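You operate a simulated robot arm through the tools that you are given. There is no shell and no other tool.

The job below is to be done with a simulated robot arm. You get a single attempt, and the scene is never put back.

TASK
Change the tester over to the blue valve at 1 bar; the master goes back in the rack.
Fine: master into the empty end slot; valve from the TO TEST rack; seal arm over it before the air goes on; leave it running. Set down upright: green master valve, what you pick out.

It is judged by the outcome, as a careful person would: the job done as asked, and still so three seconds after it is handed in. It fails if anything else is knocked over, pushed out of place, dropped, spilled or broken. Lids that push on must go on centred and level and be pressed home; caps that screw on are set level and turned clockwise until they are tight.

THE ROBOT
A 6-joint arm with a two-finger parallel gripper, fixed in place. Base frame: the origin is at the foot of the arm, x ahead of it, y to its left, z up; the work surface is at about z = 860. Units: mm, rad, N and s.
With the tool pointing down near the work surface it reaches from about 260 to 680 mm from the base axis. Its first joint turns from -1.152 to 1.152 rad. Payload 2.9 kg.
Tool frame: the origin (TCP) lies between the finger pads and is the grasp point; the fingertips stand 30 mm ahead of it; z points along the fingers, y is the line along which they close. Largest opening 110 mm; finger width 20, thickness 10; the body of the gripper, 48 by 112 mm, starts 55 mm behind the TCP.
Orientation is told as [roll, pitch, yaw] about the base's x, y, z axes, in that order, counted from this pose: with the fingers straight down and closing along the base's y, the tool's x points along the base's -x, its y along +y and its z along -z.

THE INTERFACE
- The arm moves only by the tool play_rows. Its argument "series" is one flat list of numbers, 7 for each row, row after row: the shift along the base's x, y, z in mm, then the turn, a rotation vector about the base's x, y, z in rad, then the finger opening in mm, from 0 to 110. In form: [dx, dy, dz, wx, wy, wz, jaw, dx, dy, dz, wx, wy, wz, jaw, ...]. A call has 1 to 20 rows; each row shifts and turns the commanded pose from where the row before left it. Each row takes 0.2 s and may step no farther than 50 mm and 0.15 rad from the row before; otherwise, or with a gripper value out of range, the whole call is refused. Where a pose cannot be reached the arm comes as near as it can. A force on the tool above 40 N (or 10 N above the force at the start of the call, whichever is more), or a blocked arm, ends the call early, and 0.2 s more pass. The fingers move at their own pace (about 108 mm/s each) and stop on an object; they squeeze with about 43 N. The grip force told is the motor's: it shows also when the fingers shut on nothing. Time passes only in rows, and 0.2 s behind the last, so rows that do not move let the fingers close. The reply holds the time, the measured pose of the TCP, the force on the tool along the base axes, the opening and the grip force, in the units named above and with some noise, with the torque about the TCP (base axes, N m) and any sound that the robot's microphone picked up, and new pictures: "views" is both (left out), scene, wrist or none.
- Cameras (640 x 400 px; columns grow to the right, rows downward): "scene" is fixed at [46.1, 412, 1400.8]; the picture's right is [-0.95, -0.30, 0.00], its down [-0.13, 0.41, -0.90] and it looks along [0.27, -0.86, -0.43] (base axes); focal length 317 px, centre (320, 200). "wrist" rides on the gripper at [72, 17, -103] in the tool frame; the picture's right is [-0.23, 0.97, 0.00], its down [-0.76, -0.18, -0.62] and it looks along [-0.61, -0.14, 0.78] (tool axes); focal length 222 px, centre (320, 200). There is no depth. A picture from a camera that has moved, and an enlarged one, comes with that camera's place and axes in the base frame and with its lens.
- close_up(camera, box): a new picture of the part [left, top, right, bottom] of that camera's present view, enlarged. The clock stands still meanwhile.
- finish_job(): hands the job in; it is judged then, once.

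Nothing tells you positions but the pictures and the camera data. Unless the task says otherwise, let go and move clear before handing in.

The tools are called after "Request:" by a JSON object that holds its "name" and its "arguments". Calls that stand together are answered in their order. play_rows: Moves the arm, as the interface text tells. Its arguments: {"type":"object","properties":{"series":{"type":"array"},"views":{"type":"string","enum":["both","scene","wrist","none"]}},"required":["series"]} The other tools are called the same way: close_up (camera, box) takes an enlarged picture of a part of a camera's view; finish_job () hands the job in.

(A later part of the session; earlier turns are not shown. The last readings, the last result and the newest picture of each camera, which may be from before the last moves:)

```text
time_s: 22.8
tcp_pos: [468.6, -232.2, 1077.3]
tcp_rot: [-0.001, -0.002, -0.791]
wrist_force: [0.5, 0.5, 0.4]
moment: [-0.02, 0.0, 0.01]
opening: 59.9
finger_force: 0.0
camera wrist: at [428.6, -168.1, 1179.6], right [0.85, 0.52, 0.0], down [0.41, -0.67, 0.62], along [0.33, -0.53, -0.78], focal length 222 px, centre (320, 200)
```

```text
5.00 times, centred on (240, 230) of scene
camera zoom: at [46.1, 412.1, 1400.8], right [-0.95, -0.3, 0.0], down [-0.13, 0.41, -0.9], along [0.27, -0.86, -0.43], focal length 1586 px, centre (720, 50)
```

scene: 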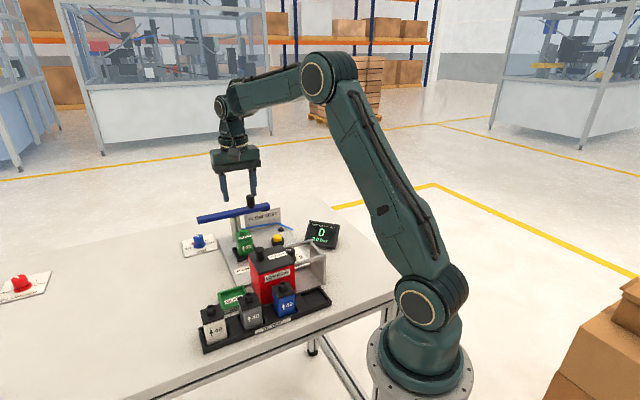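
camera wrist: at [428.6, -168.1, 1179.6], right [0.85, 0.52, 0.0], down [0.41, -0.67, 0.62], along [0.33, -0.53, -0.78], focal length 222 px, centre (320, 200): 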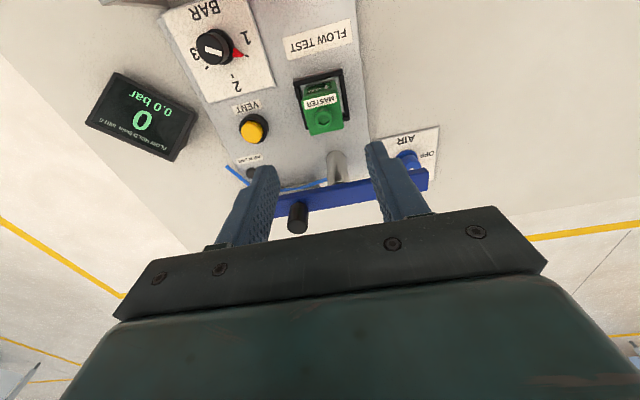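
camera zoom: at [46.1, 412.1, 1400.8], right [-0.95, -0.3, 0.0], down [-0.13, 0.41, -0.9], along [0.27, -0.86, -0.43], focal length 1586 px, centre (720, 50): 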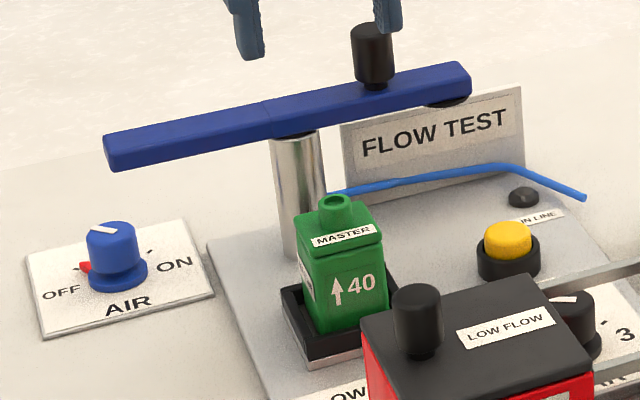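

The master stands clear at about (474,-234), its top port at z ≈ 944. I shift over it and go down with the fingers open 60, stopping with the tips at cap height to check.

Request:
{"name": "play_rows", "arguments": {"series": [3, -1.3, -30, 0, 0, 0, 60, 2.7, -1, -40, 0, 0, 0, 60, 0, 0, -35, 0, 0, 0, 60], "views": "both"}}

Request:
{"name": "close_up", "arguments": {"camera": "wrist", "box": [230, 80, 410, 240]}}

```text
time_s: 23.6
tcp_pos: [473.5, -236.2, 970.3]
tcp_rot: [0.001, -0.001, -0.789]
wrist_force: [0.0, 0.8, 0.5]
moment: [0.02, -0.01, -0.01]
opening: 60.2
finger_force: 0.0
camera wrist: at [434.7, -170.9, 1072.5], right [0.85, 0.53, 0.0], down [0.41, -0.67, 0.62], along [0.33, -0.53, -0.78], focal length 222 px, centre (320, 200)
```

scene: 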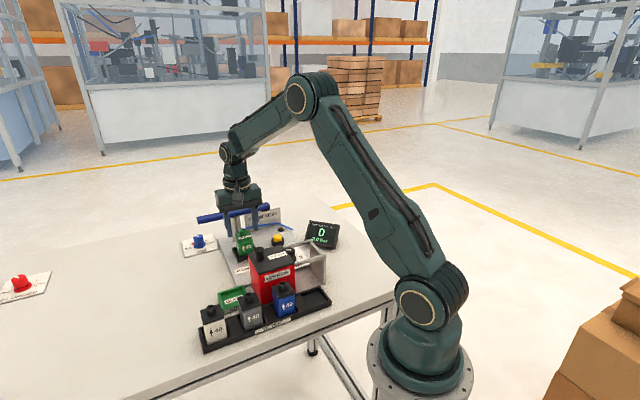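
wrist: 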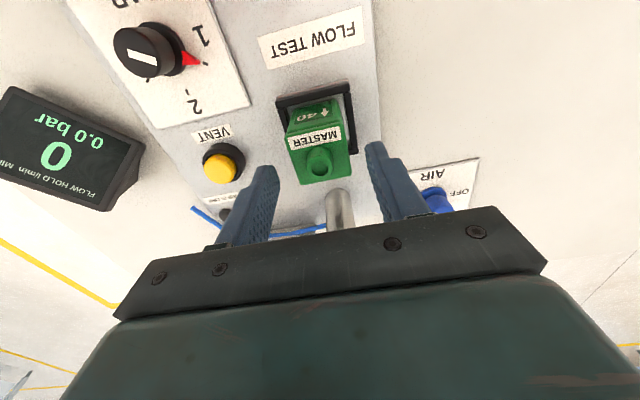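

```text
2.50 times, centred on (320, 160) of wrist
camera zoom: at [434.7, -170.9, 1072.5], right [0.85, 0.53, 0.0], down [0.41, -0.67, 0.62], along [0.33, -0.53, -0.78], focal length 555 px, centre (320, 300)
```

zoom: 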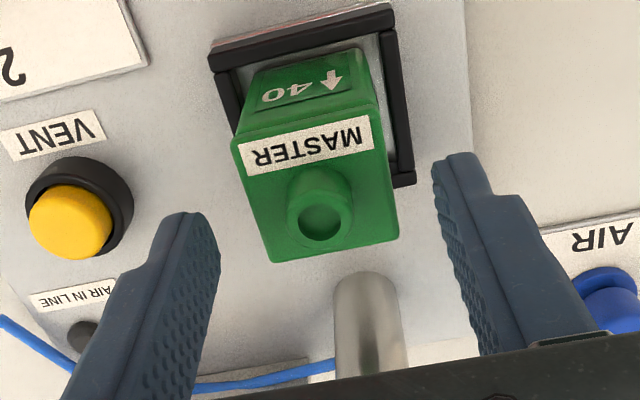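

The fingers straddle the master squarely. I go down to grip its body above the pocket wall and close.

Request:
{"name": "play_rows", "arguments": {"series": [1, -1, -20, 0, 0, 0, 60, 0, 0, -17, 0, 0, 0, 60, 0, 0, -11, 0, 0, 0, 60, 0, 0, 0, 0, 0, 0, 25, 0, 0, 0, 0, 0, 0, 25], "views": "both"}}

Request:
{"name": "close_up", "arguments": {"camera": "wrist", "box": [230, 80, 410, 240]}}

```text
time_s: 24.8
tcp_pos: [475.7, -235.4, 923.3]
tcp_rot: [0.001, 0.0, -0.79]
wrist_force: [-0.4, 0.2, 0.8]
moment: [0.03, 0.02, 0.02]
opening: 39.2
finger_force: 43.1
camera wrist: at [435.5, -172.1, 1025.3], right [0.85, 0.53, 0.0], down [0.41, -0.67, 0.62], along [0.33, -0.53, -0.78], focal length 222 px, centre (320, 200)
```

scene: 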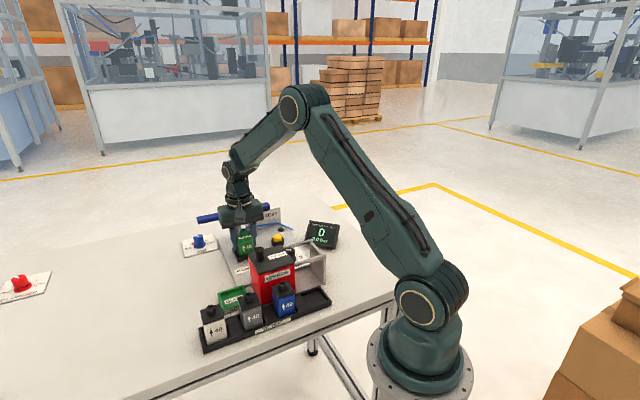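
wrist: 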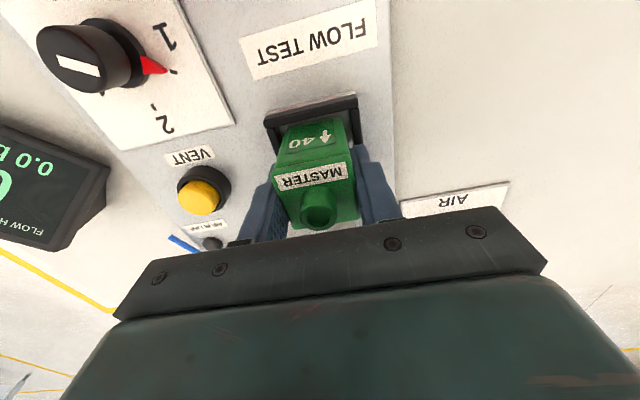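

```text
2.50 times, centred on (320, 160) of wrist
camera zoom: at [435.5, -172.1, 1025.3], right [0.85, 0.53, 0.0], down [0.41, -0.67, 0.62], along [0.33, -0.53, -0.78], focal length 555 px, centre (320, 300)
```

zoom: 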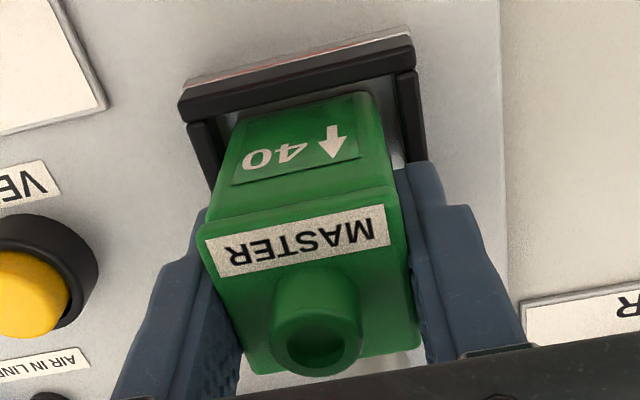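

The master is held across 39 mm with no side load. I lift it straight out of the pocket.

Request:
{"name": "play_rows", "arguments": {"series": [0, 0, 8, 0, 0, 0, 25, 0, 0, 15, 0, 0, 0, 25, 0, 0, 25, 0, 0, 0, 25, 0, 0, 35, 0, 0, 0, 25, 0, 0, 40, 0, 0, 0, 25, 0, 0, 37, 0, 0, 0, 25], "views": "both"}}

Request:
{"name": "close_up", "arguments": {"camera": "wrist", "box": [230, 60, 410, 240]}}

Request:
{"name": "close_up", "arguments": {"camera": "scene", "box": [190, 150, 350, 270]}}

```text
time_s: 26.2
tcp_pos: [474.9, -239.4, 1082.8]
tcp_rot: [0.0, 0.0, -0.79]
wrist_force: [0.5, 1.2, -1.0]
moment: [0.01, 0.0, 0.0]
opening: 39.3
finger_force: 42.5
camera wrist: at [434.8, -174.4, 1185.7], right [0.85, 0.53, 0.0], down [0.41, -0.67, 0.62], along [0.33, -0.53, -0.78], focal length 222 px, centre (320, 200)
```

scene: 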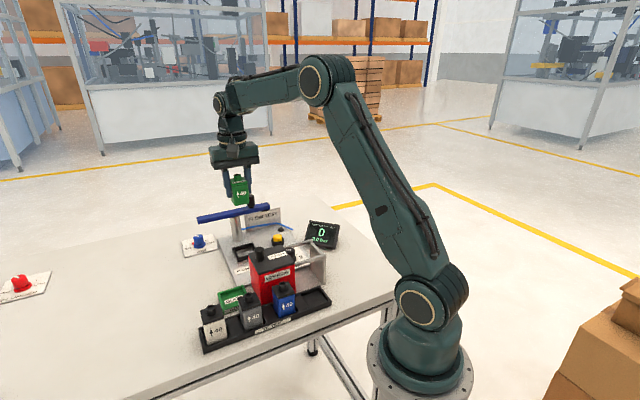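
wrist: 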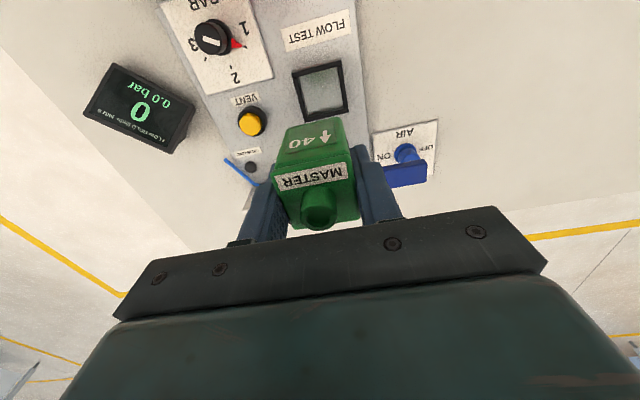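

```text
2.22 times, centred on (320, 150) of wrist
camera zoom: at [434.8, -174.4, 1185.7], right [0.85, 0.53, 0.0], down [0.41, -0.67, 0.62], along [0.33, -0.53, -0.78], focal length 494 px, centre (320, 311)
```

zoom: 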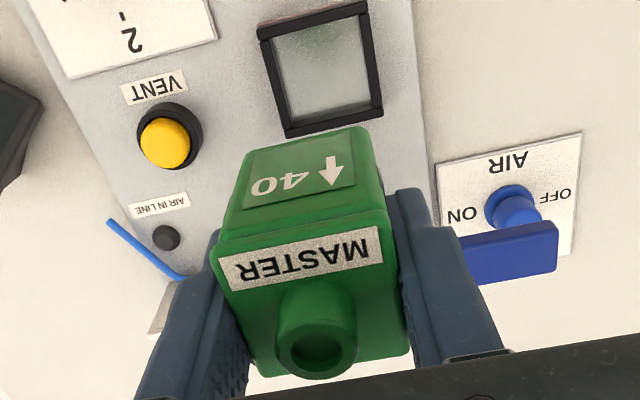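

```text
3.33 times, centred on (270, 210) of scene
camera zoom: at [46.1, 412.0, 1400.8], right [-0.95, -0.3, 0.0], down [-0.13, 0.41, -0.9], along [0.27, -0.86, -0.43], focal length 1058 px, centre (487, 167)
```

zoom: 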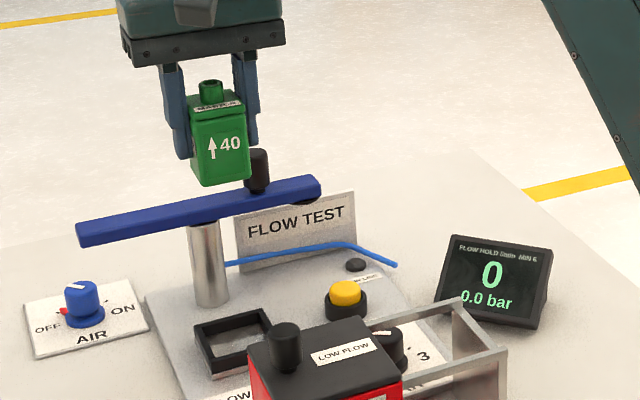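

The master is out, upright in the grip, and the empty pocket is visible. I hold still one row to see how the measured pose settles before travelling.

Request:
{"name": "play_rows", "arguments": {"series": [0, 0, 0, 0, 0, 0, 25, 0, 0, 0, 0, 0, 0, 25], "views": "wrist"}}

Request:
{"name": "close_up", "arguments": {"camera": "wrist", "box": [230, 60, 410, 160]}}

```text
time_s: 26.8
tcp_pos: [474.8, -239.1, 1082.8]
tcp_rot: [-0.001, -0.001, -0.788]
wrist_force: [-0.2, 0.8, -1.2]
moment: [-0.01, -0.02, 0.0]
opening: 39.2
finger_force: 42.9
camera wrist: at [434.9, -174.4, 1185.3], right [0.85, 0.53, 0.0], down [0.41, -0.67, 0.62], along [0.33, -0.53, -0.78], focal length 222 px, centre (320, 200)
```

wrist: 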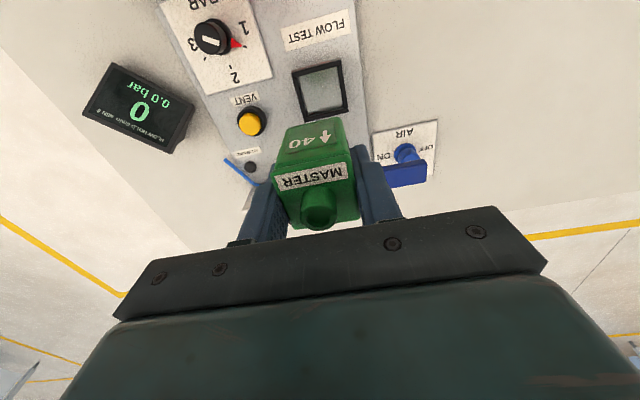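

```text
3.56 times, centred on (320, 110) of wrist
camera zoom: at [434.9, -174.4, 1185.3], right [0.85, 0.53, 0.0], down [0.41, -0.67, 0.62], along [0.33, -0.53, -0.78], focal length 790 px, centre (320, 520)
```

zoom: 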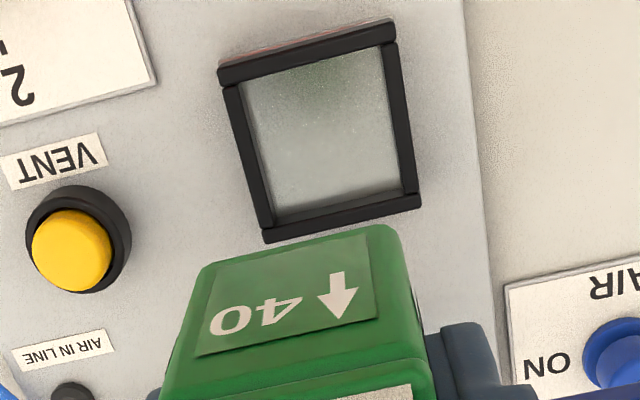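

The pose is steady to a millimetre or two. I carry the master over the low-flow box at safe height toward the rack's empty end slot near (233,-122).

Request:
{"name": "play_rows", "arguments": {"series": [-24.1, 11.7, 0, 0, 0, 0, 25, -24.1, 11.7, 0, 0, 0, 0, 25, -24.1, 11.7, 0, 0, 0, 0, 25, -24.1, 11.7, 0, 0, 0, 0, 25, -24.1, 11.7, 0, 0, 0, 0, 25, -24.1, 11.7, 0, 0, 0, 0, 25, -24.1, 11.7, 0, 0, 0, 0, 25, -24.1, 11.7, 0, 0, 0, 0, 25, -24.1, 11.7, 0, 0, 0, 0, 25, -24.1, 11.7, 0, 0, 0, 0, 25, 0, 0, 0, 0, 0, 0, 25], "views": "both"}}

Request:
{"name": "close_up", "arguments": {"camera": "wrist", "box": [200, 0, 440, 170]}}

Request:
{"name": "close_up", "arguments": {"camera": "scene", "box": [190, 220, 350, 360]}}

```text
time_s: 29.2
tcp_pos: [232.7, -117.7, 1082.5]
tcp_rot: [-0.001, 0.0, -0.788]
wrist_force: [0.2, 0.2, -0.8]
moment: [-0.01, -0.05, -0.02]
opening: 39.4
finger_force: 42.8
camera wrist: at [193.2, -53.9, 1184.9], right [0.85, 0.53, 0.0], down [0.41, -0.67, 0.62], along [0.33, -0.53, -0.78], focal length 222 px, centre (320, 200)
```

scene: 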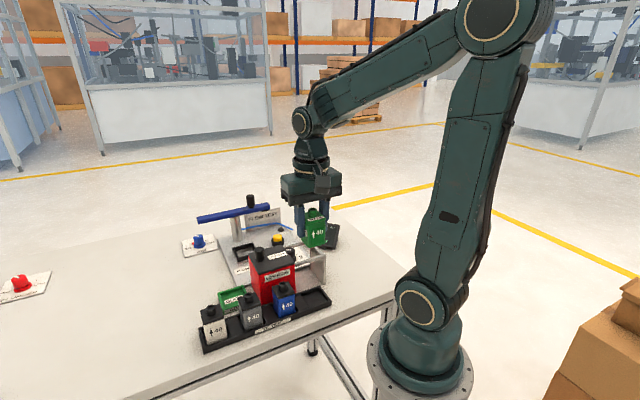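
wrist: 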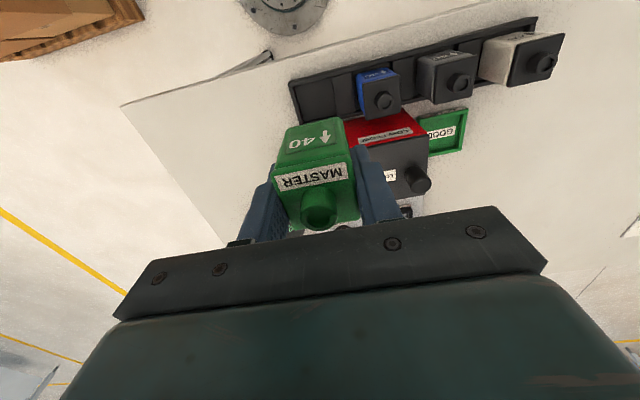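

```text
2.35 times, centred on (320, 85) of wrist
camera zoom: at [193.2, -53.9, 1184.9], right [0.85, 0.53, 0.0], down [0.41, -0.67, 0.62], along [0.33, -0.53, -0.78], focal length 523 px, centre (320, 471)
```

zoom: 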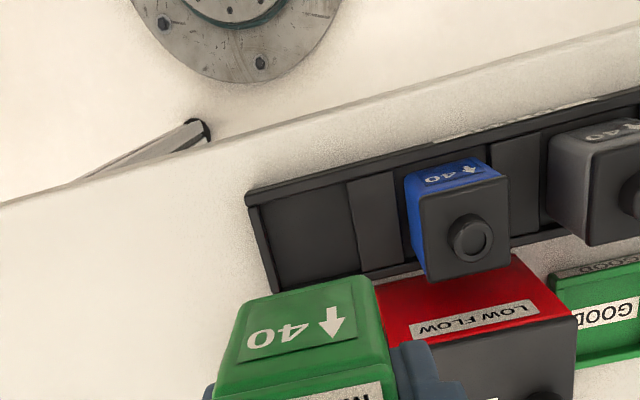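

```text
2.86 times, centred on (270, 290) of scene
camera zoom: at [46.0, 412.1, 1400.8], right [-0.95, -0.3, 0.0], down [-0.13, 0.41, -0.9], along [0.27, -0.86, -0.43], focal length 907 px, centre (463, -57)
```

zoom: 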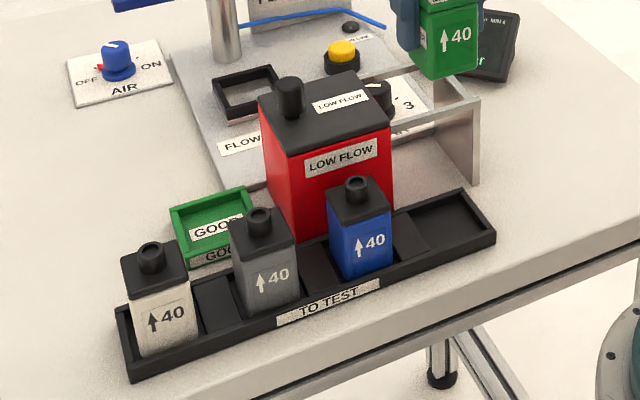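

The slot centre works out near (233,-126), with the rail about 38 mm to its side. I shift over it and go half way down to check again.

Request:
{"name": "play_rows", "arguments": {"series": [0.3, -4, -15, 0, 0, 0, 25, 0.3, -4, -25, 0, 0, 0, 25, 0, 0, -30, 0, 0, 0, 25, 0, 0, -22, 0, 0, 0, 25, 0, 0, 0, 0, 0, 0, 25], "views": "both"}}

Request:
{"name": "close_up", "arguments": {"camera": "wrist", "box": [200, 0, 440, 170]}}

Request:
{"name": "close_up", "arguments": {"camera": "scene", "box": [250, 200, 370, 320]}}

```text
time_s: 30.4
tcp_pos: [234.6, -128.4, 990.6]
tcp_rot: [0.0, 0.002, -0.791]
wrist_force: [-0.3, -0.2, -1.7]
moment: [0.02, 0.0, 0.01]
opening: 39.1
finger_force: 42.9
camera wrist: at [193.8, -64.0, 1092.9], right [0.85, 0.53, 0.0], down [0.41, -0.67, 0.62], along [0.33, -0.53, -0.78], focal length 222 px, centre (320, 200)
```

scene: 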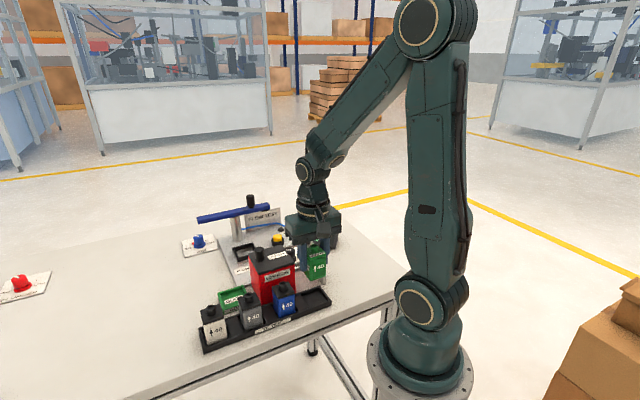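
wrist: 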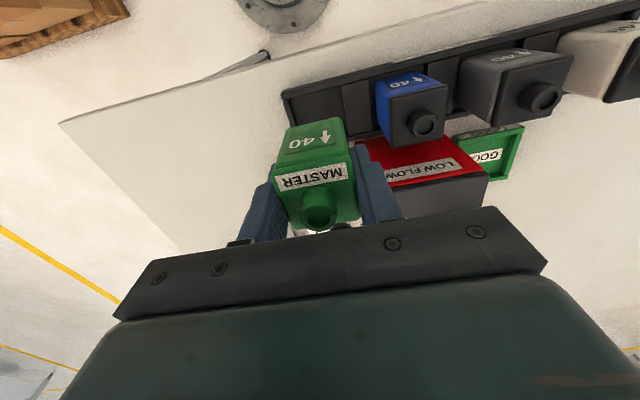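

```text
2.35 times, centred on (320, 85) of wrist
camera zoom: at [193.8, -64.0, 1092.9], right [0.85, 0.53, 0.0], down [0.41, -0.67, 0.62], along [0.33, -0.53, -0.78], focal length 523 px, centre (320, 471)
```

zoom: 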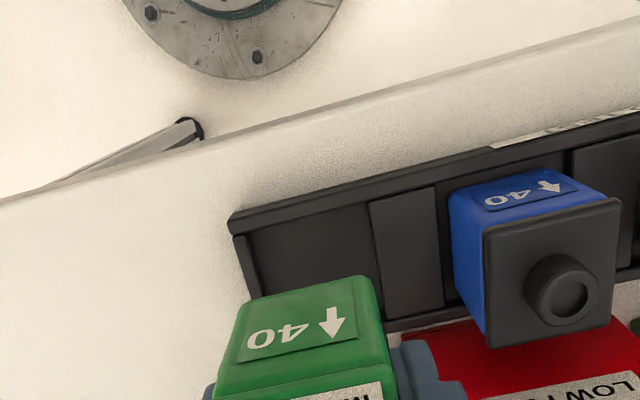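

```text
3.33 times, centred on (310, 260) of scene
camera zoom: at [46.1, 412.0, 1400.8], right [-0.95, -0.3, 0.0], down [-0.13, 0.41, -0.9], along [0.27, -0.86, -0.43], focal length 1058 px, centre (353, 0)
```

zoom: 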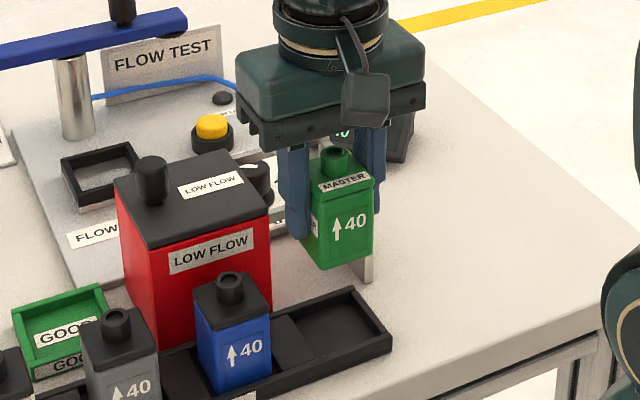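

The held master is aligned with the slot along the rack and about 2 mm toward the box side. I correct that and go down to just above the rim to look again.

Request:
{"name": "play_rows", "arguments": {"series": [-0.6, 0.6, -15, 0, 0, 0, 25, -0.6, 0.6, -18, 0, 0, 0, 25, 0, 0, -14, 0, 0, 0, 25, 0, 0, 0, 0, 0, 0, 25], "views": "both"}}

Request:
{"name": "close_up", "arguments": {"camera": "wrist", "box": [200, 0, 440, 170]}}

Request:
{"name": "close_up", "arguments": {"camera": "scene", "box": [250, 200, 370, 320]}}

```text
time_s: 31.4
tcp_pos: [233.6, -126.0, 945.1]
tcp_rot: [0.0, -0.001, -0.788]
wrist_force: [0.4, 0.2, -0.5]
moment: [0.01, 0.02, 0.04]
opening: 39.3
finger_force: 42.8
camera wrist: at [193.5, -62.2, 1046.6], right [0.85, 0.53, 0.0], down [0.41, -0.67, 0.62], along [0.33, -0.53, -0.78], focal length 222 px, centre (320, 200)
```

scene: 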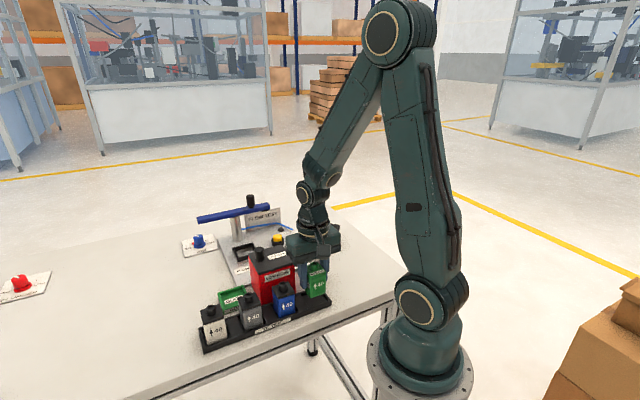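
wrist: 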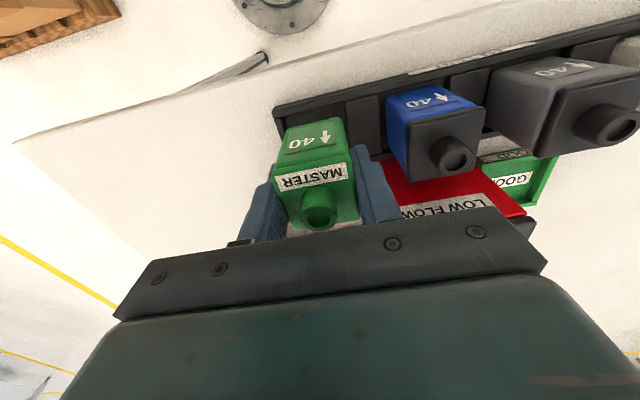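

```text
2.35 times, centred on (320, 85) of wrist
camera zoom: at [193.5, -62.2, 1046.6], right [0.85, 0.53, 0.0], down [0.41, -0.67, 0.62], along [0.33, -0.53, -0.78], focal length 523 px, centre (320, 471)
```

zoom: 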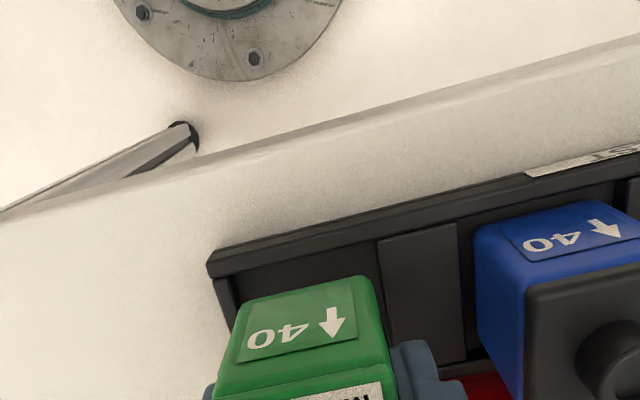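

```text
3.33 times, centred on (310, 260) of scene
camera zoom: at [46.1, 412.0, 1400.8], right [-0.95, -0.3, 0.0], down [-0.13, 0.41, -0.9], along [0.27, -0.86, -0.43], focal length 1058 px, centre (353, 0)
```

zoom: 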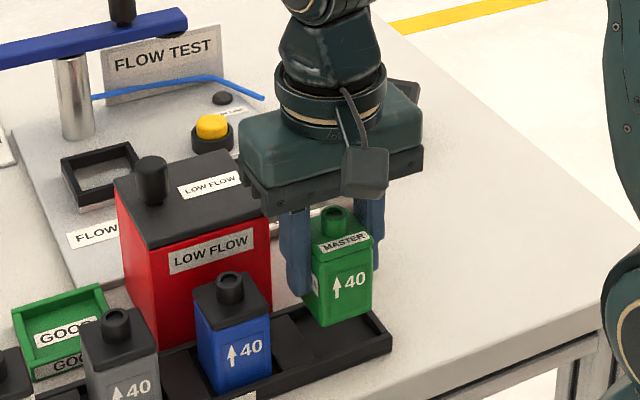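

The valve base is just above the slot and within about 1.5 mm of centre. I go down into the slot gently and watch the force.

Request:
{"name": "play_rows", "arguments": {"series": [-0.3, 0.9, -8, 0, 0, 0, 25, 0, 0, -7, 0, 0, 0, 25, 0, 0, -4, 0, 0, 0, 25, 0, 0, 0, 0, 0, 0, 25], "views": "both"}}

Request:
{"name": "close_up", "arguments": {"camera": "scene", "box": [250, 220, 350, 320]}}

```text
time_s: 32.4
tcp_pos: [233.6, -124.9, 926.0]
tcp_rot: [0.0, 0.002, -0.788]
wrist_force: [-0.2, -0.6, -1.8]
moment: [0.0, 0.02, 0.0]
opening: 39.4
finger_force: 43.2
camera wrist: at [193.2, -60.9, 1027.6], right [0.85, 0.53, 0.0], down [0.41, -0.67, 0.62], along [0.33, -0.53, -0.78], focal length 222 px, centre (320, 200)
```

scene: 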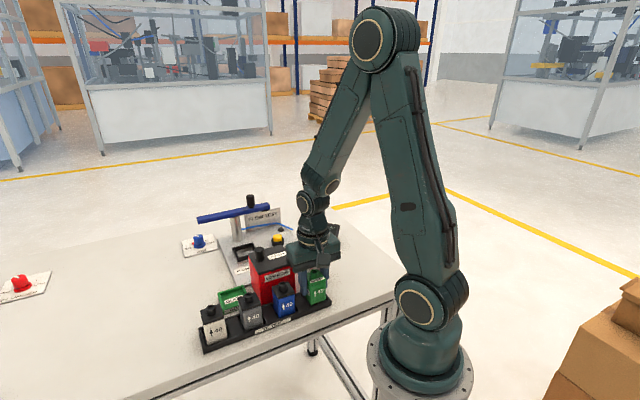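
wrist: 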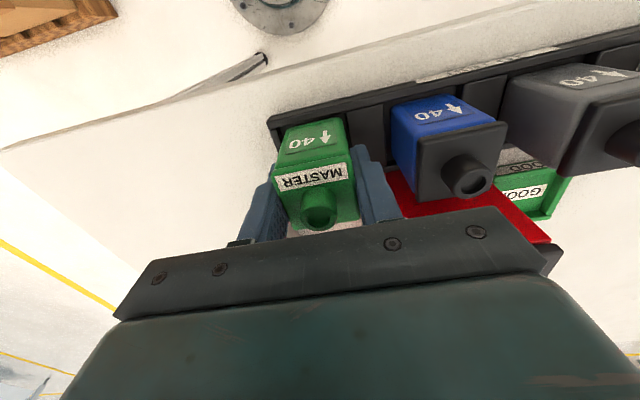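

```text
4.00 times, centred on (300, 270) of scene
camera zoom: at [46.1, 412.0, 1400.8], right [-0.95, -0.3, 0.0], down [-0.13, 0.41, -0.9], along [0.27, -0.86, -0.43], focal length 1269 px, centre (400, -80)
```

zoom: 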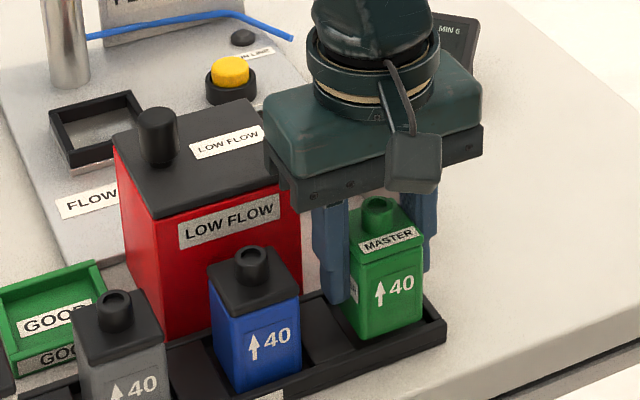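

No contact yet; the valve base is inside the rim. I go on down in small steps.

Request:
{"name": "play_rows", "arguments": {"series": [0, 0, -3, 0, 0, 0, 25, 0, 0, -2, 0, 0, 0, 25, 0, 0, -2, 0, 0, 0, 25, 0, 0, 0, 0, 0, 0, 25], "views": "scene"}}

Request:
{"name": "close_up", "arguments": {"camera": "scene", "box": [270, 230, 350, 310]}}

```text
time_s: 33.4
tcp_pos: [233.7, -125.4, 919.3]
tcp_rot: [0.0, -0.002, -0.79]
wrist_force: [4.6, -4.1, -2.6]
moment: [-0.2, -0.26, 0.09]
opening: 39.3
finger_force: 42.8
```

scene: 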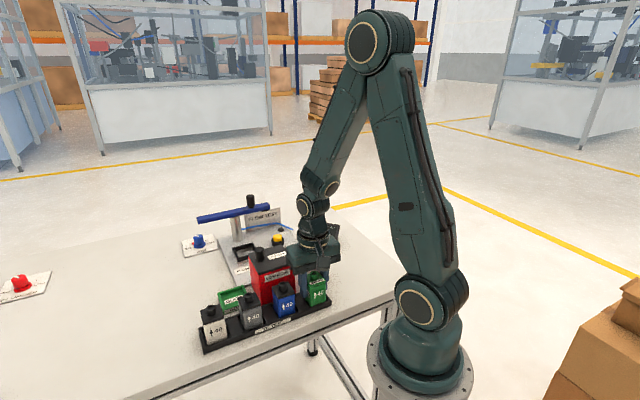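

```text
5.00 times, centred on (310, 270) of scene
camera zoom: at [46.2, 412.0, 1400.8], right [-0.95, -0.3, 0.0], down [-0.13, 0.41, -0.9], along [0.27, -0.86, -0.43], focal length 1586 px, centre (370, -150)
```

zoom: 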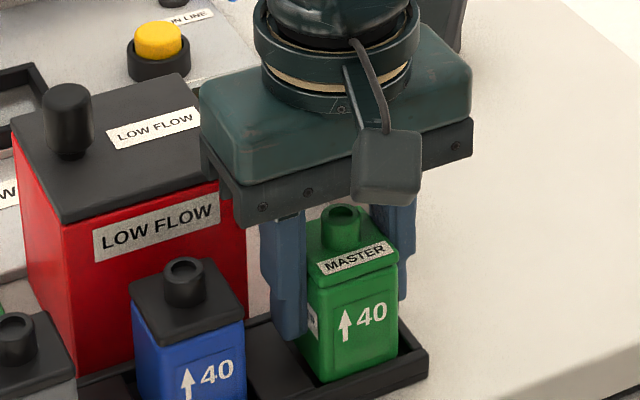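

There is about 6 N pushing the valve away from the front wall, so it is rubbing that side. I shift 2 mm toward the box side and continue down.

Request:
{"name": "play_rows", "arguments": {"series": [0.7, -0.7, 0, 0, 0, 0, 25, 0.7, -0.7, 0, 0, 0, 0, 25, 0, 0, 0, 0, 0, 0, 25], "views": "none"}}

```text
time_s: 34.2
tcp_pos: [233.6, -125.1, 919.1]
tcp_rot: [0.0, 0.002, -0.789]
wrist_force: [-0.4, -0.4, -0.5]
moment: [-0.02, 0.0, -0.01]
opening: 39.2
finger_force: 43.2
```

The side force is gone. I continue down in small steps to find the slot floor.

Request:
{"name": "play_rows", "arguments": {"series": [0, 0, -1.5, 0, 0, 0, 25, 0, 0, -1.5, 0, 0, 0, 25, 0, 0, 0, 0, 0, 0, 25], "views": "none"}}

```text
time_s: 35.0
tcp_pos: [234.0, -126.1, 915.7]
tcp_rot: [0.0, 0.001, -0.788]
wrist_force: [0.5, 0.3, -0.7]
moment: [0.02, 0.0, 0.01]
opening: 39.2
finger_force: 43.1
```

Request:
{"name": "play_rows", "arguments": {"series": [0, 0, -1.5, 0, 0, 0, 25, 0, 0, 0, 0, 0, 0, 25], "views": "both"}}

Request:
{"name": "close_up", "arguments": {"camera": "scene", "box": [270, 230, 350, 310]}}

Request:
{"name": "close_up", "arguments": {"camera": "wrist", "box": [230, 90, 410, 240]}}

```text
time_s: 35.6
tcp_pos: [234.5, -125.8, 914.3]
tcp_rot: [0.0, 0.0, -0.789]
wrist_force: [0.4, 0.6, -0.7]
moment: [0.01, -0.01, -0.01]
opening: 39.4
finger_force: 43.2
camera wrist: at [194.4, -62.0, 1016.8], right [0.85, 0.53, 0.0], down [0.41, -0.67, 0.62], along [0.33, -0.53, -0.78], focal length 222 px, centre (320, 200)
```

scene: 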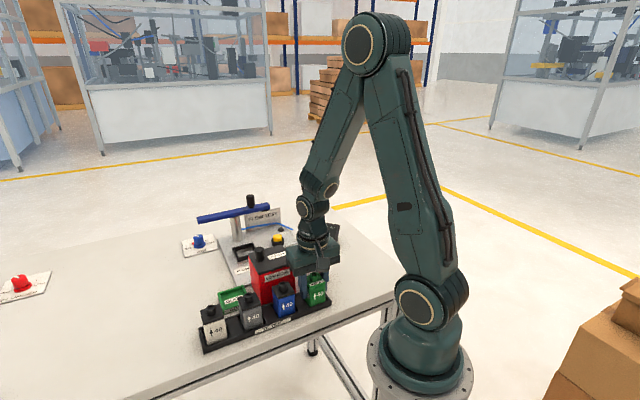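
wrist: 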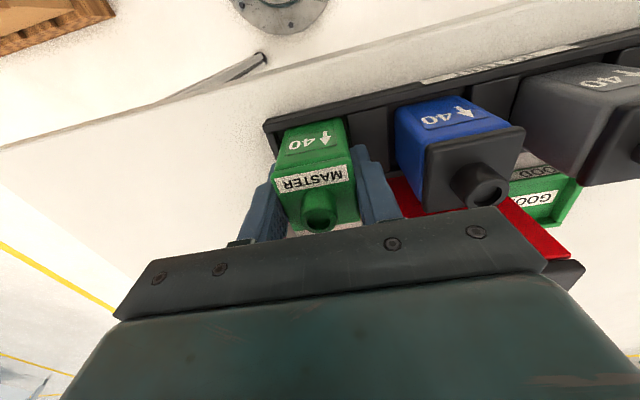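

```text
5.00 times, centred on (310, 270) of scene
camera zoom: at [46.1, 412.0, 1400.8], right [-0.95, -0.3, 0.0], down [-0.13, 0.41, -0.9], along [0.27, -0.86, -0.43], focal length 1586 px, centre (370, -150)
```

zoom: 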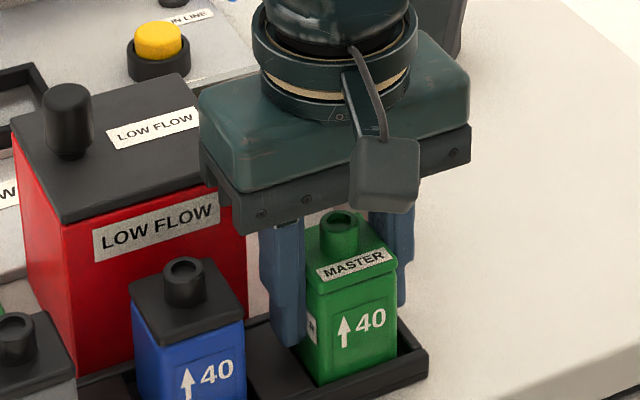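

```text
2.67 times, centred on (320, 165) of wrist
camera zoom: at [194.4, -62.0, 1016.8], right [0.85, 0.53, 0.0], down [0.41, -0.67, 0.62], along [0.33, -0.53, -0.78], focal length 592 px, centre (320, 293)
```

zoom: 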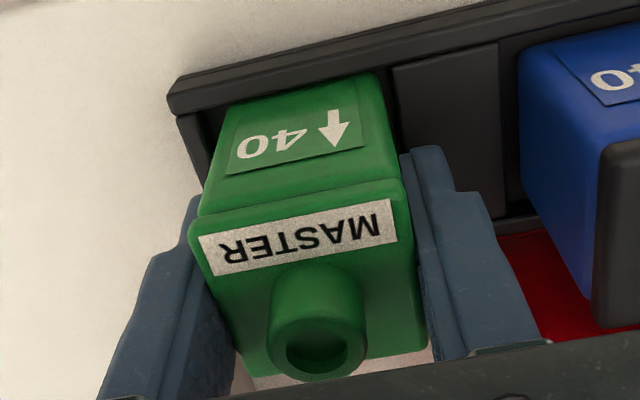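

By comparing the two port tops in the wrist view, the master is now at nearly the same height as the seated blue valve. A last millimetre or two should seat it.

Request:
{"name": "play_rows", "arguments": {"series": [0, 0, -1, 0, 0, 0, 25, 0, 0, -1, 0, 0, 0, 25, 0, 0, 0, 0, 0, 0, 25], "views": "none"}}

```text
time_s: 36.4
tcp_pos: [233.9, -125.6, 913.0]
tcp_rot: [-0.001, -0.001, -0.79]
wrist_force: [-6.8, 2.1, 37.7]
moment: [-0.28, -0.14, -0.04]
opening: 39.6
finger_force: 42.4
```

Contact at 38 N: the master is on the slot floor. I ease off a little, then open the fingers.

Request:
{"name": "play_rows", "arguments": {"series": [0, 0, 1, 0, 0, 0, 25, 0, 0, 0, 0, 0, 0, 44, 0, 0, 0, 0, 0, 0, 54, 0, 0, 0, 0, 0, 0, 54], "views": "both"}}

Request:
{"name": "close_up", "arguments": {"camera": "scene", "box": [270, 230, 350, 310]}}

Request:
{"name": "close_up", "arguments": {"camera": "wrist", "box": [230, 90, 410, 240]}}

```text
time_s: 37.4
tcp_pos: [233.6, -125.4, 912.8]
tcp_rot: [0.0, 0.0, -0.79]
wrist_force: [0.5, -0.2, 0.4]
moment: [-0.04, 0.02, 0.01]
opening: 53.6
finger_force: 0.1
camera wrist: at [194.3, -61.9, 1016.2], right [0.85, 0.53, 0.0], down [0.41, -0.67, 0.62], along [0.33, -0.53, -0.78], focal length 222 px, centre (320, 200)
```

scene: 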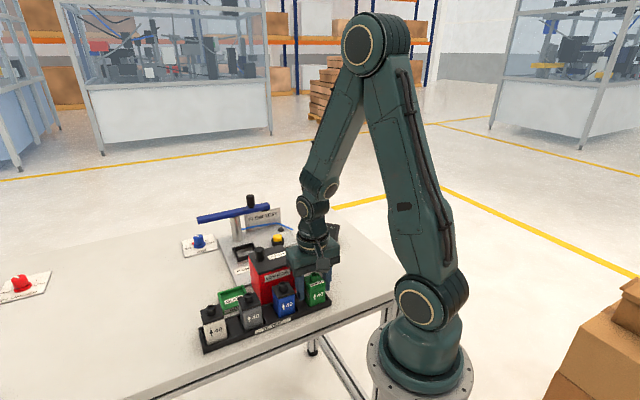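
wrist: 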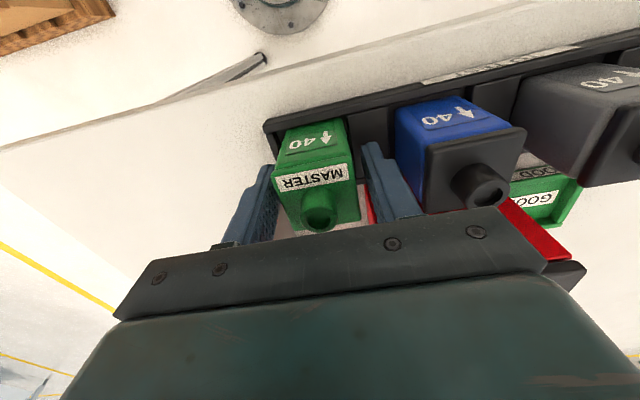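

```text
5.00 times, centred on (310, 270) of scene
camera zoom: at [46.1, 412.0, 1400.8], right [-0.95, -0.3, 0.0], down [-0.13, 0.41, -0.9], along [0.27, -0.86, -0.43], focal length 1586 px, centre (370, -150)
```

zoom: 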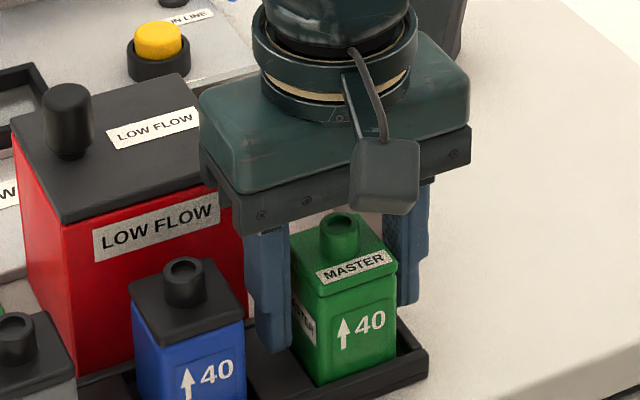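

```text
2.67 times, centred on (320, 165) of wrist
camera zoom: at [194.3, -61.9, 1016.2], right [0.85, 0.53, 0.0], down [0.41, -0.67, 0.62], along [0.33, -0.53, -0.78], focal length 592 px, centre (320, 293)
```

zoom: 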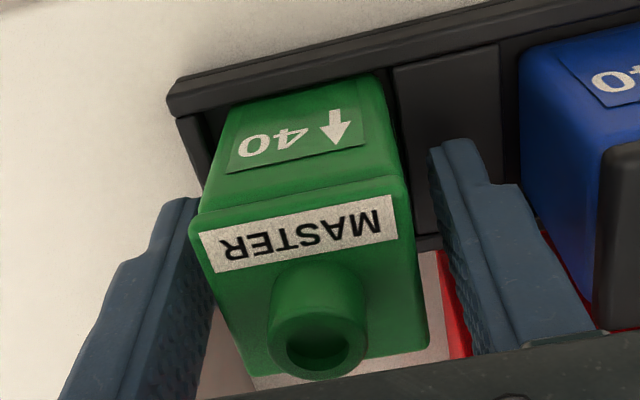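

The master stands upright in the end slot and is released. I rise straight up and move over the blue valve.

Request:
{"name": "play_rows", "arguments": {"series": [0, 0, 15, 0, 0, 0, 54, 0, 0, 35, 0, 0, 0, 54, 0, 0, 45, 0, 0, 0, 60, 0, 0, 15, 0, 0, 0, 60, 16.8, 17.4, 0, 0, 0, 0, 60, 16.8, 17.4, 0, 0, 0, 0, 60, 16.7, 17.4, 0, 0, 0, 0, 60, 0, 0, 0, 0, 0, 0, 60], "views": "both"}}

Request:
{"name": "close_up", "arguments": {"camera": "wrist", "box": [200, 60, 440, 200]}}

Request:
{"name": "close_up", "arguments": {"camera": "scene", "box": [190, 240, 350, 360]}}

```text
time_s: 39.2
tcp_pos: [284.5, -74.0, 1021.7]
tcp_rot: [0.001, 0.001, -0.789]
wrist_force: [0.5, -0.2, 0.6]
moment: [-0.03, 0.0, -0.01]
opening: 59.9
finger_force: 0.0
camera wrist: at [244.1, -9.8, 1124.4], right [0.85, 0.53, 0.0], down [0.41, -0.67, 0.62], along [0.33, -0.53, -0.78], focal length 222 px, centre (320, 200)
```

scene: 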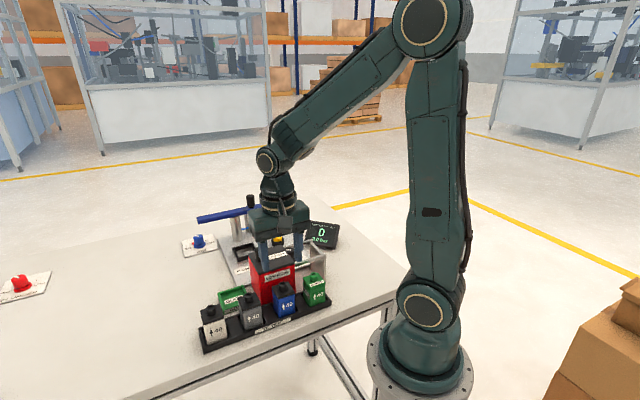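
wrist: 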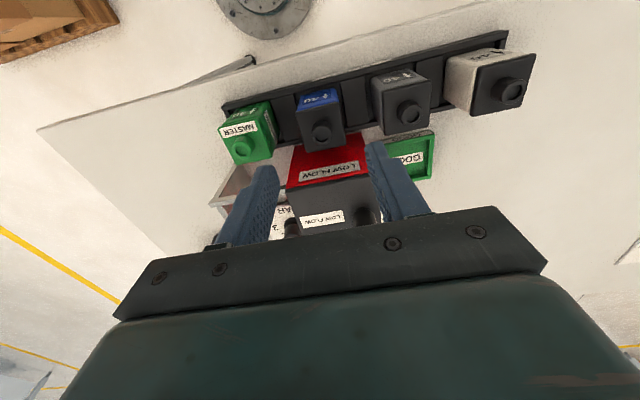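

```text
2.67 times, centred on (320, 130) of wrist
camera zoom: at [244.1, -9.8, 1124.4], right [0.85, 0.53, 0.0], down [0.41, -0.67, 0.62], along [0.33, -0.53, -0.78], focal length 592 px, centre (320, 387)
```

zoom: 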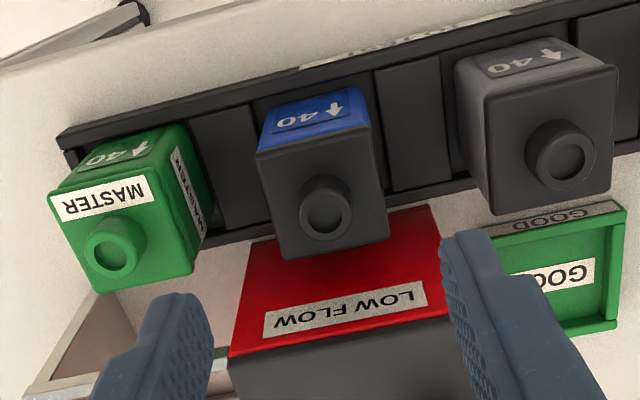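

```text
3.33 times, centred on (270, 300) of scene
camera zoom: at [46.1, 412.1, 1400.8], right [-0.95, -0.3, 0.0], down [-0.13, 0.41, -0.9], along [0.27, -0.86, -0.43], focal length 1058 px, centre (487, -133)
```

zoom: 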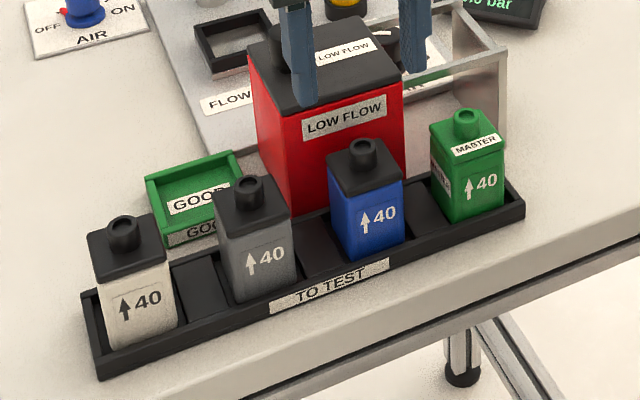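

The master is upright in its slot and the blue valve is almost under the tool axis. I correct 2 mm along the rack and go down with the fingers open 56 to straddle it, stopping to check.

Request:
{"name": "play_rows", "arguments": {"series": [0.9, 0.5, -15, 0, 0, 0, 56, 0.8, 0.5, -25, 0, 0, 0, 56, 0, 0, -20, 0, 0, 0, 56, 0, 0, 0, 0, 0, 0, 56], "views": "wrist"}}

Request:
{"name": "close_up", "arguments": {"camera": "wrist", "box": [200, 60, 440, 220]}}

```text
time_s: 40.2
tcp_pos: [286.4, -71.0, 963.5]
tcp_rot: [-0.002, 0.0, -0.79]
wrist_force: [0.0, 0.3, -0.3]
moment: [-0.01, 0.02, -0.01]
opening: 55.9
finger_force: 0.1
camera wrist: at [246.4, -7.9, 1065.1], right [0.85, 0.53, 0.0], down [0.41, -0.67, 0.62], along [0.33, -0.53, -0.78], focal length 222 px, centre (320, 200)
```

wrist: 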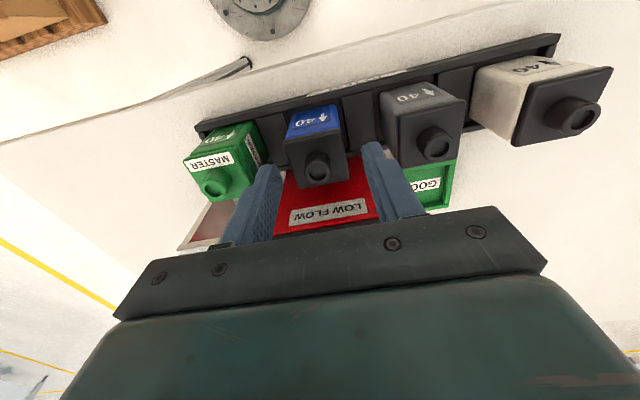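

```text
2.50 times, centred on (320, 140) of wrist
camera zoom: at [246.4, -7.9, 1065.1], right [0.85, 0.53, 0.0], down [0.41, -0.67, 0.62], along [0.33, -0.53, -0.78], focal length 555 px, centre (320, 350)
```

zoom: 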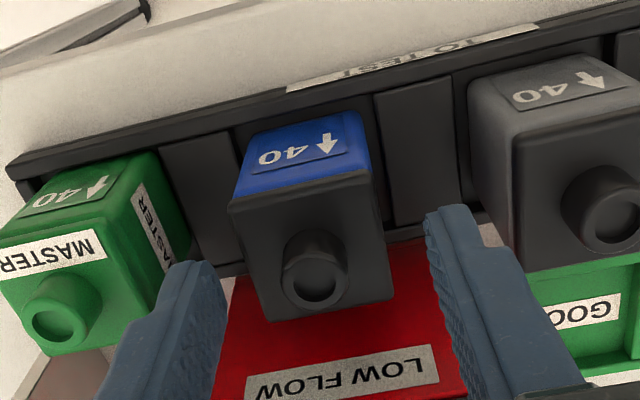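

The blue valve is between the fingers in the same relation as the master was. I go down to the same grip height and close.

Request:
{"name": "play_rows", "arguments": {"series": [-0.5, -0.5, -20, 0, 0, 0, 56, 0, 0, -18, 0, 0, 0, 56, 0, 0, -11.5, 0, 0, 0, 56, 0, 0, 0, 0, 0, 0, 25, 0, 0, 0, 0, 0, 0, 25], "views": "both"}}

Request:
{"name": "close_up", "arguments": {"camera": "wrist", "box": [230, 80, 410, 240]}}

```text
time_s: 41.4
tcp_pos: [285.7, -72.4, 913.5]
tcp_rot: [0.0, -0.001, -0.789]
wrist_force: [-0.3, 0.5, 0.8]
moment: [0.03, 0.02, 0.04]
opening: 39.4
finger_force: 42.4
camera wrist: at [245.8, -8.6, 1016.0], right [0.85, 0.53, 0.0], down [0.41, -0.67, 0.62], along [0.33, -0.53, -0.78], focal length 222 px, centre (320, 200)
```

scene: 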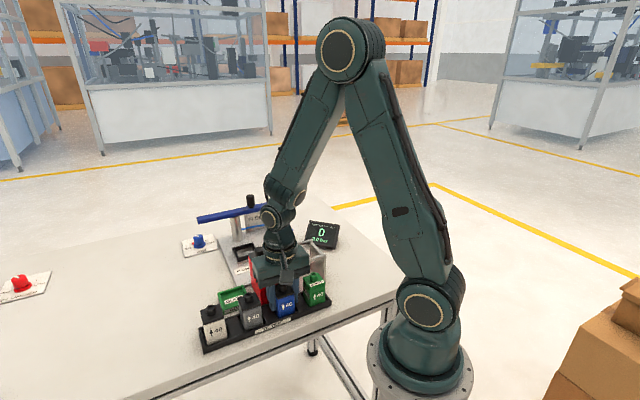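
wrist: 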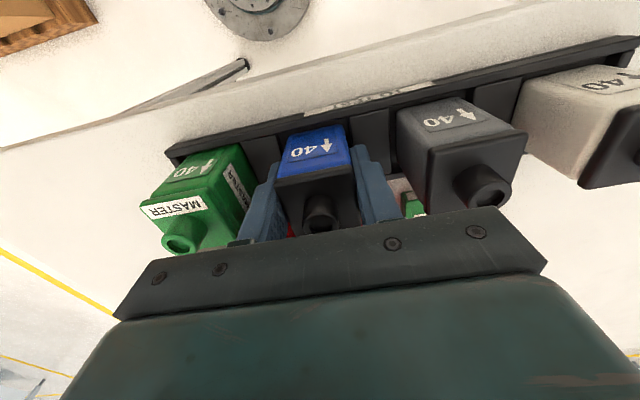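

```text
2.50 times, centred on (320, 160) of wrist
camera zoom: at [245.8, -8.6, 1016.0], right [0.85, 0.53, 0.0], down [0.41, -0.67, 0.62], along [0.33, -0.53, -0.78], focal length 555 px, centre (320, 300)
```

zoom: 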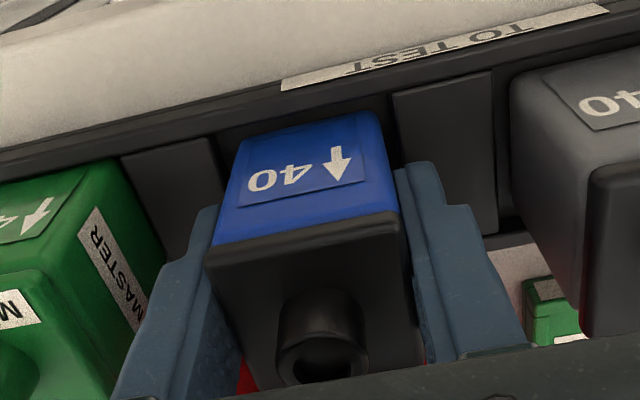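

The blue valve is held across 39 mm. I lift it straight out of the rack.

Request:
{"name": "play_rows", "arguments": {"series": [0, 0, 6, 0, 0, 0, 25, 0, 0, 12, 0, 0, 0, 25, 0, 0, 25, 0, 0, 0, 25, 0, 0, 35, 0, 0, 0, 25, 0, 0, 45, 0, 0, 0, 25, 0, 0, 46, 0, 0, 0, 25, 0, 0, 0, 0, 0, 0, 25], "views": "both"}}

Request:
{"name": "close_up", "arguments": {"camera": "wrist", "box": [230, 80, 410, 240]}}

Request:
{"name": "close_up", "arguments": {"camera": "scene", "box": [190, 180, 350, 340]}}

```text
time_s: 43.0
tcp_pos: [285.1, -72.5, 1083.5]
tcp_rot: [-0.001, 0.001, -0.789]
wrist_force: [0.2, -0.2, -0.8]
moment: [-0.01, -0.01, -0.05]
opening: 39.5
finger_force: 43.0
camera wrist: at [245.0, -8.5, 1186.2], right [0.85, 0.53, 0.0], down [0.41, -0.67, 0.62], along [0.33, -0.53, -0.78], focal length 222 px, centre (320, 200)
```

scene: 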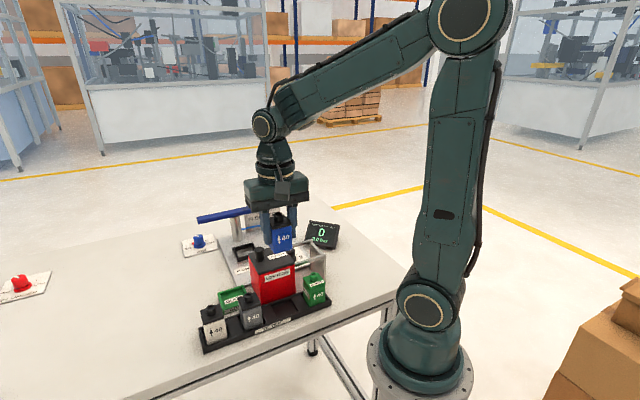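
wrist: 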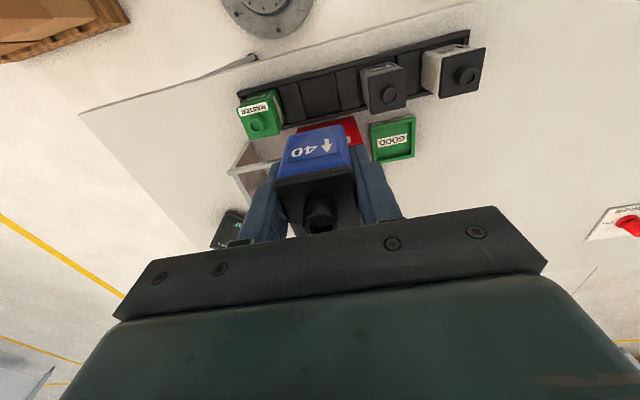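

```text
2.50 times, centred on (320, 160) of wrist
camera zoom: at [245.0, -8.5, 1186.2], right [0.85, 0.53, 0.0], down [0.41, -0.67, 0.62], along [0.33, -0.53, -0.78], focal length 555 px, centre (320, 300)
```

zoom: 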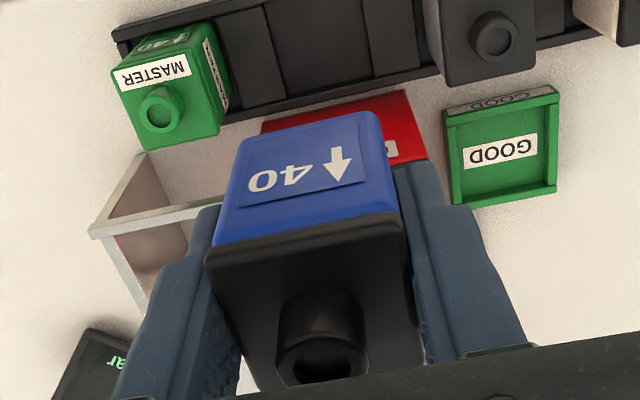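

```text
2.50 times, centred on (270, 260) of scene
camera zoom: at [46.1, 412.1, 1400.8], right [-0.95, -0.3, 0.0], down [-0.13, 0.41, -0.9], along [0.27, -0.86, -0.43], focal length 793 px, centre (445, 50)
```

zoom: 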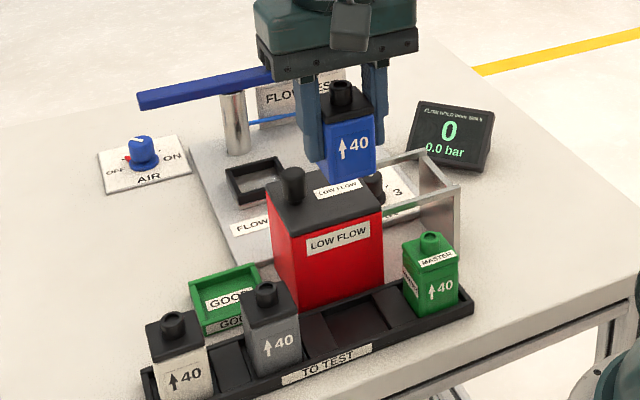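

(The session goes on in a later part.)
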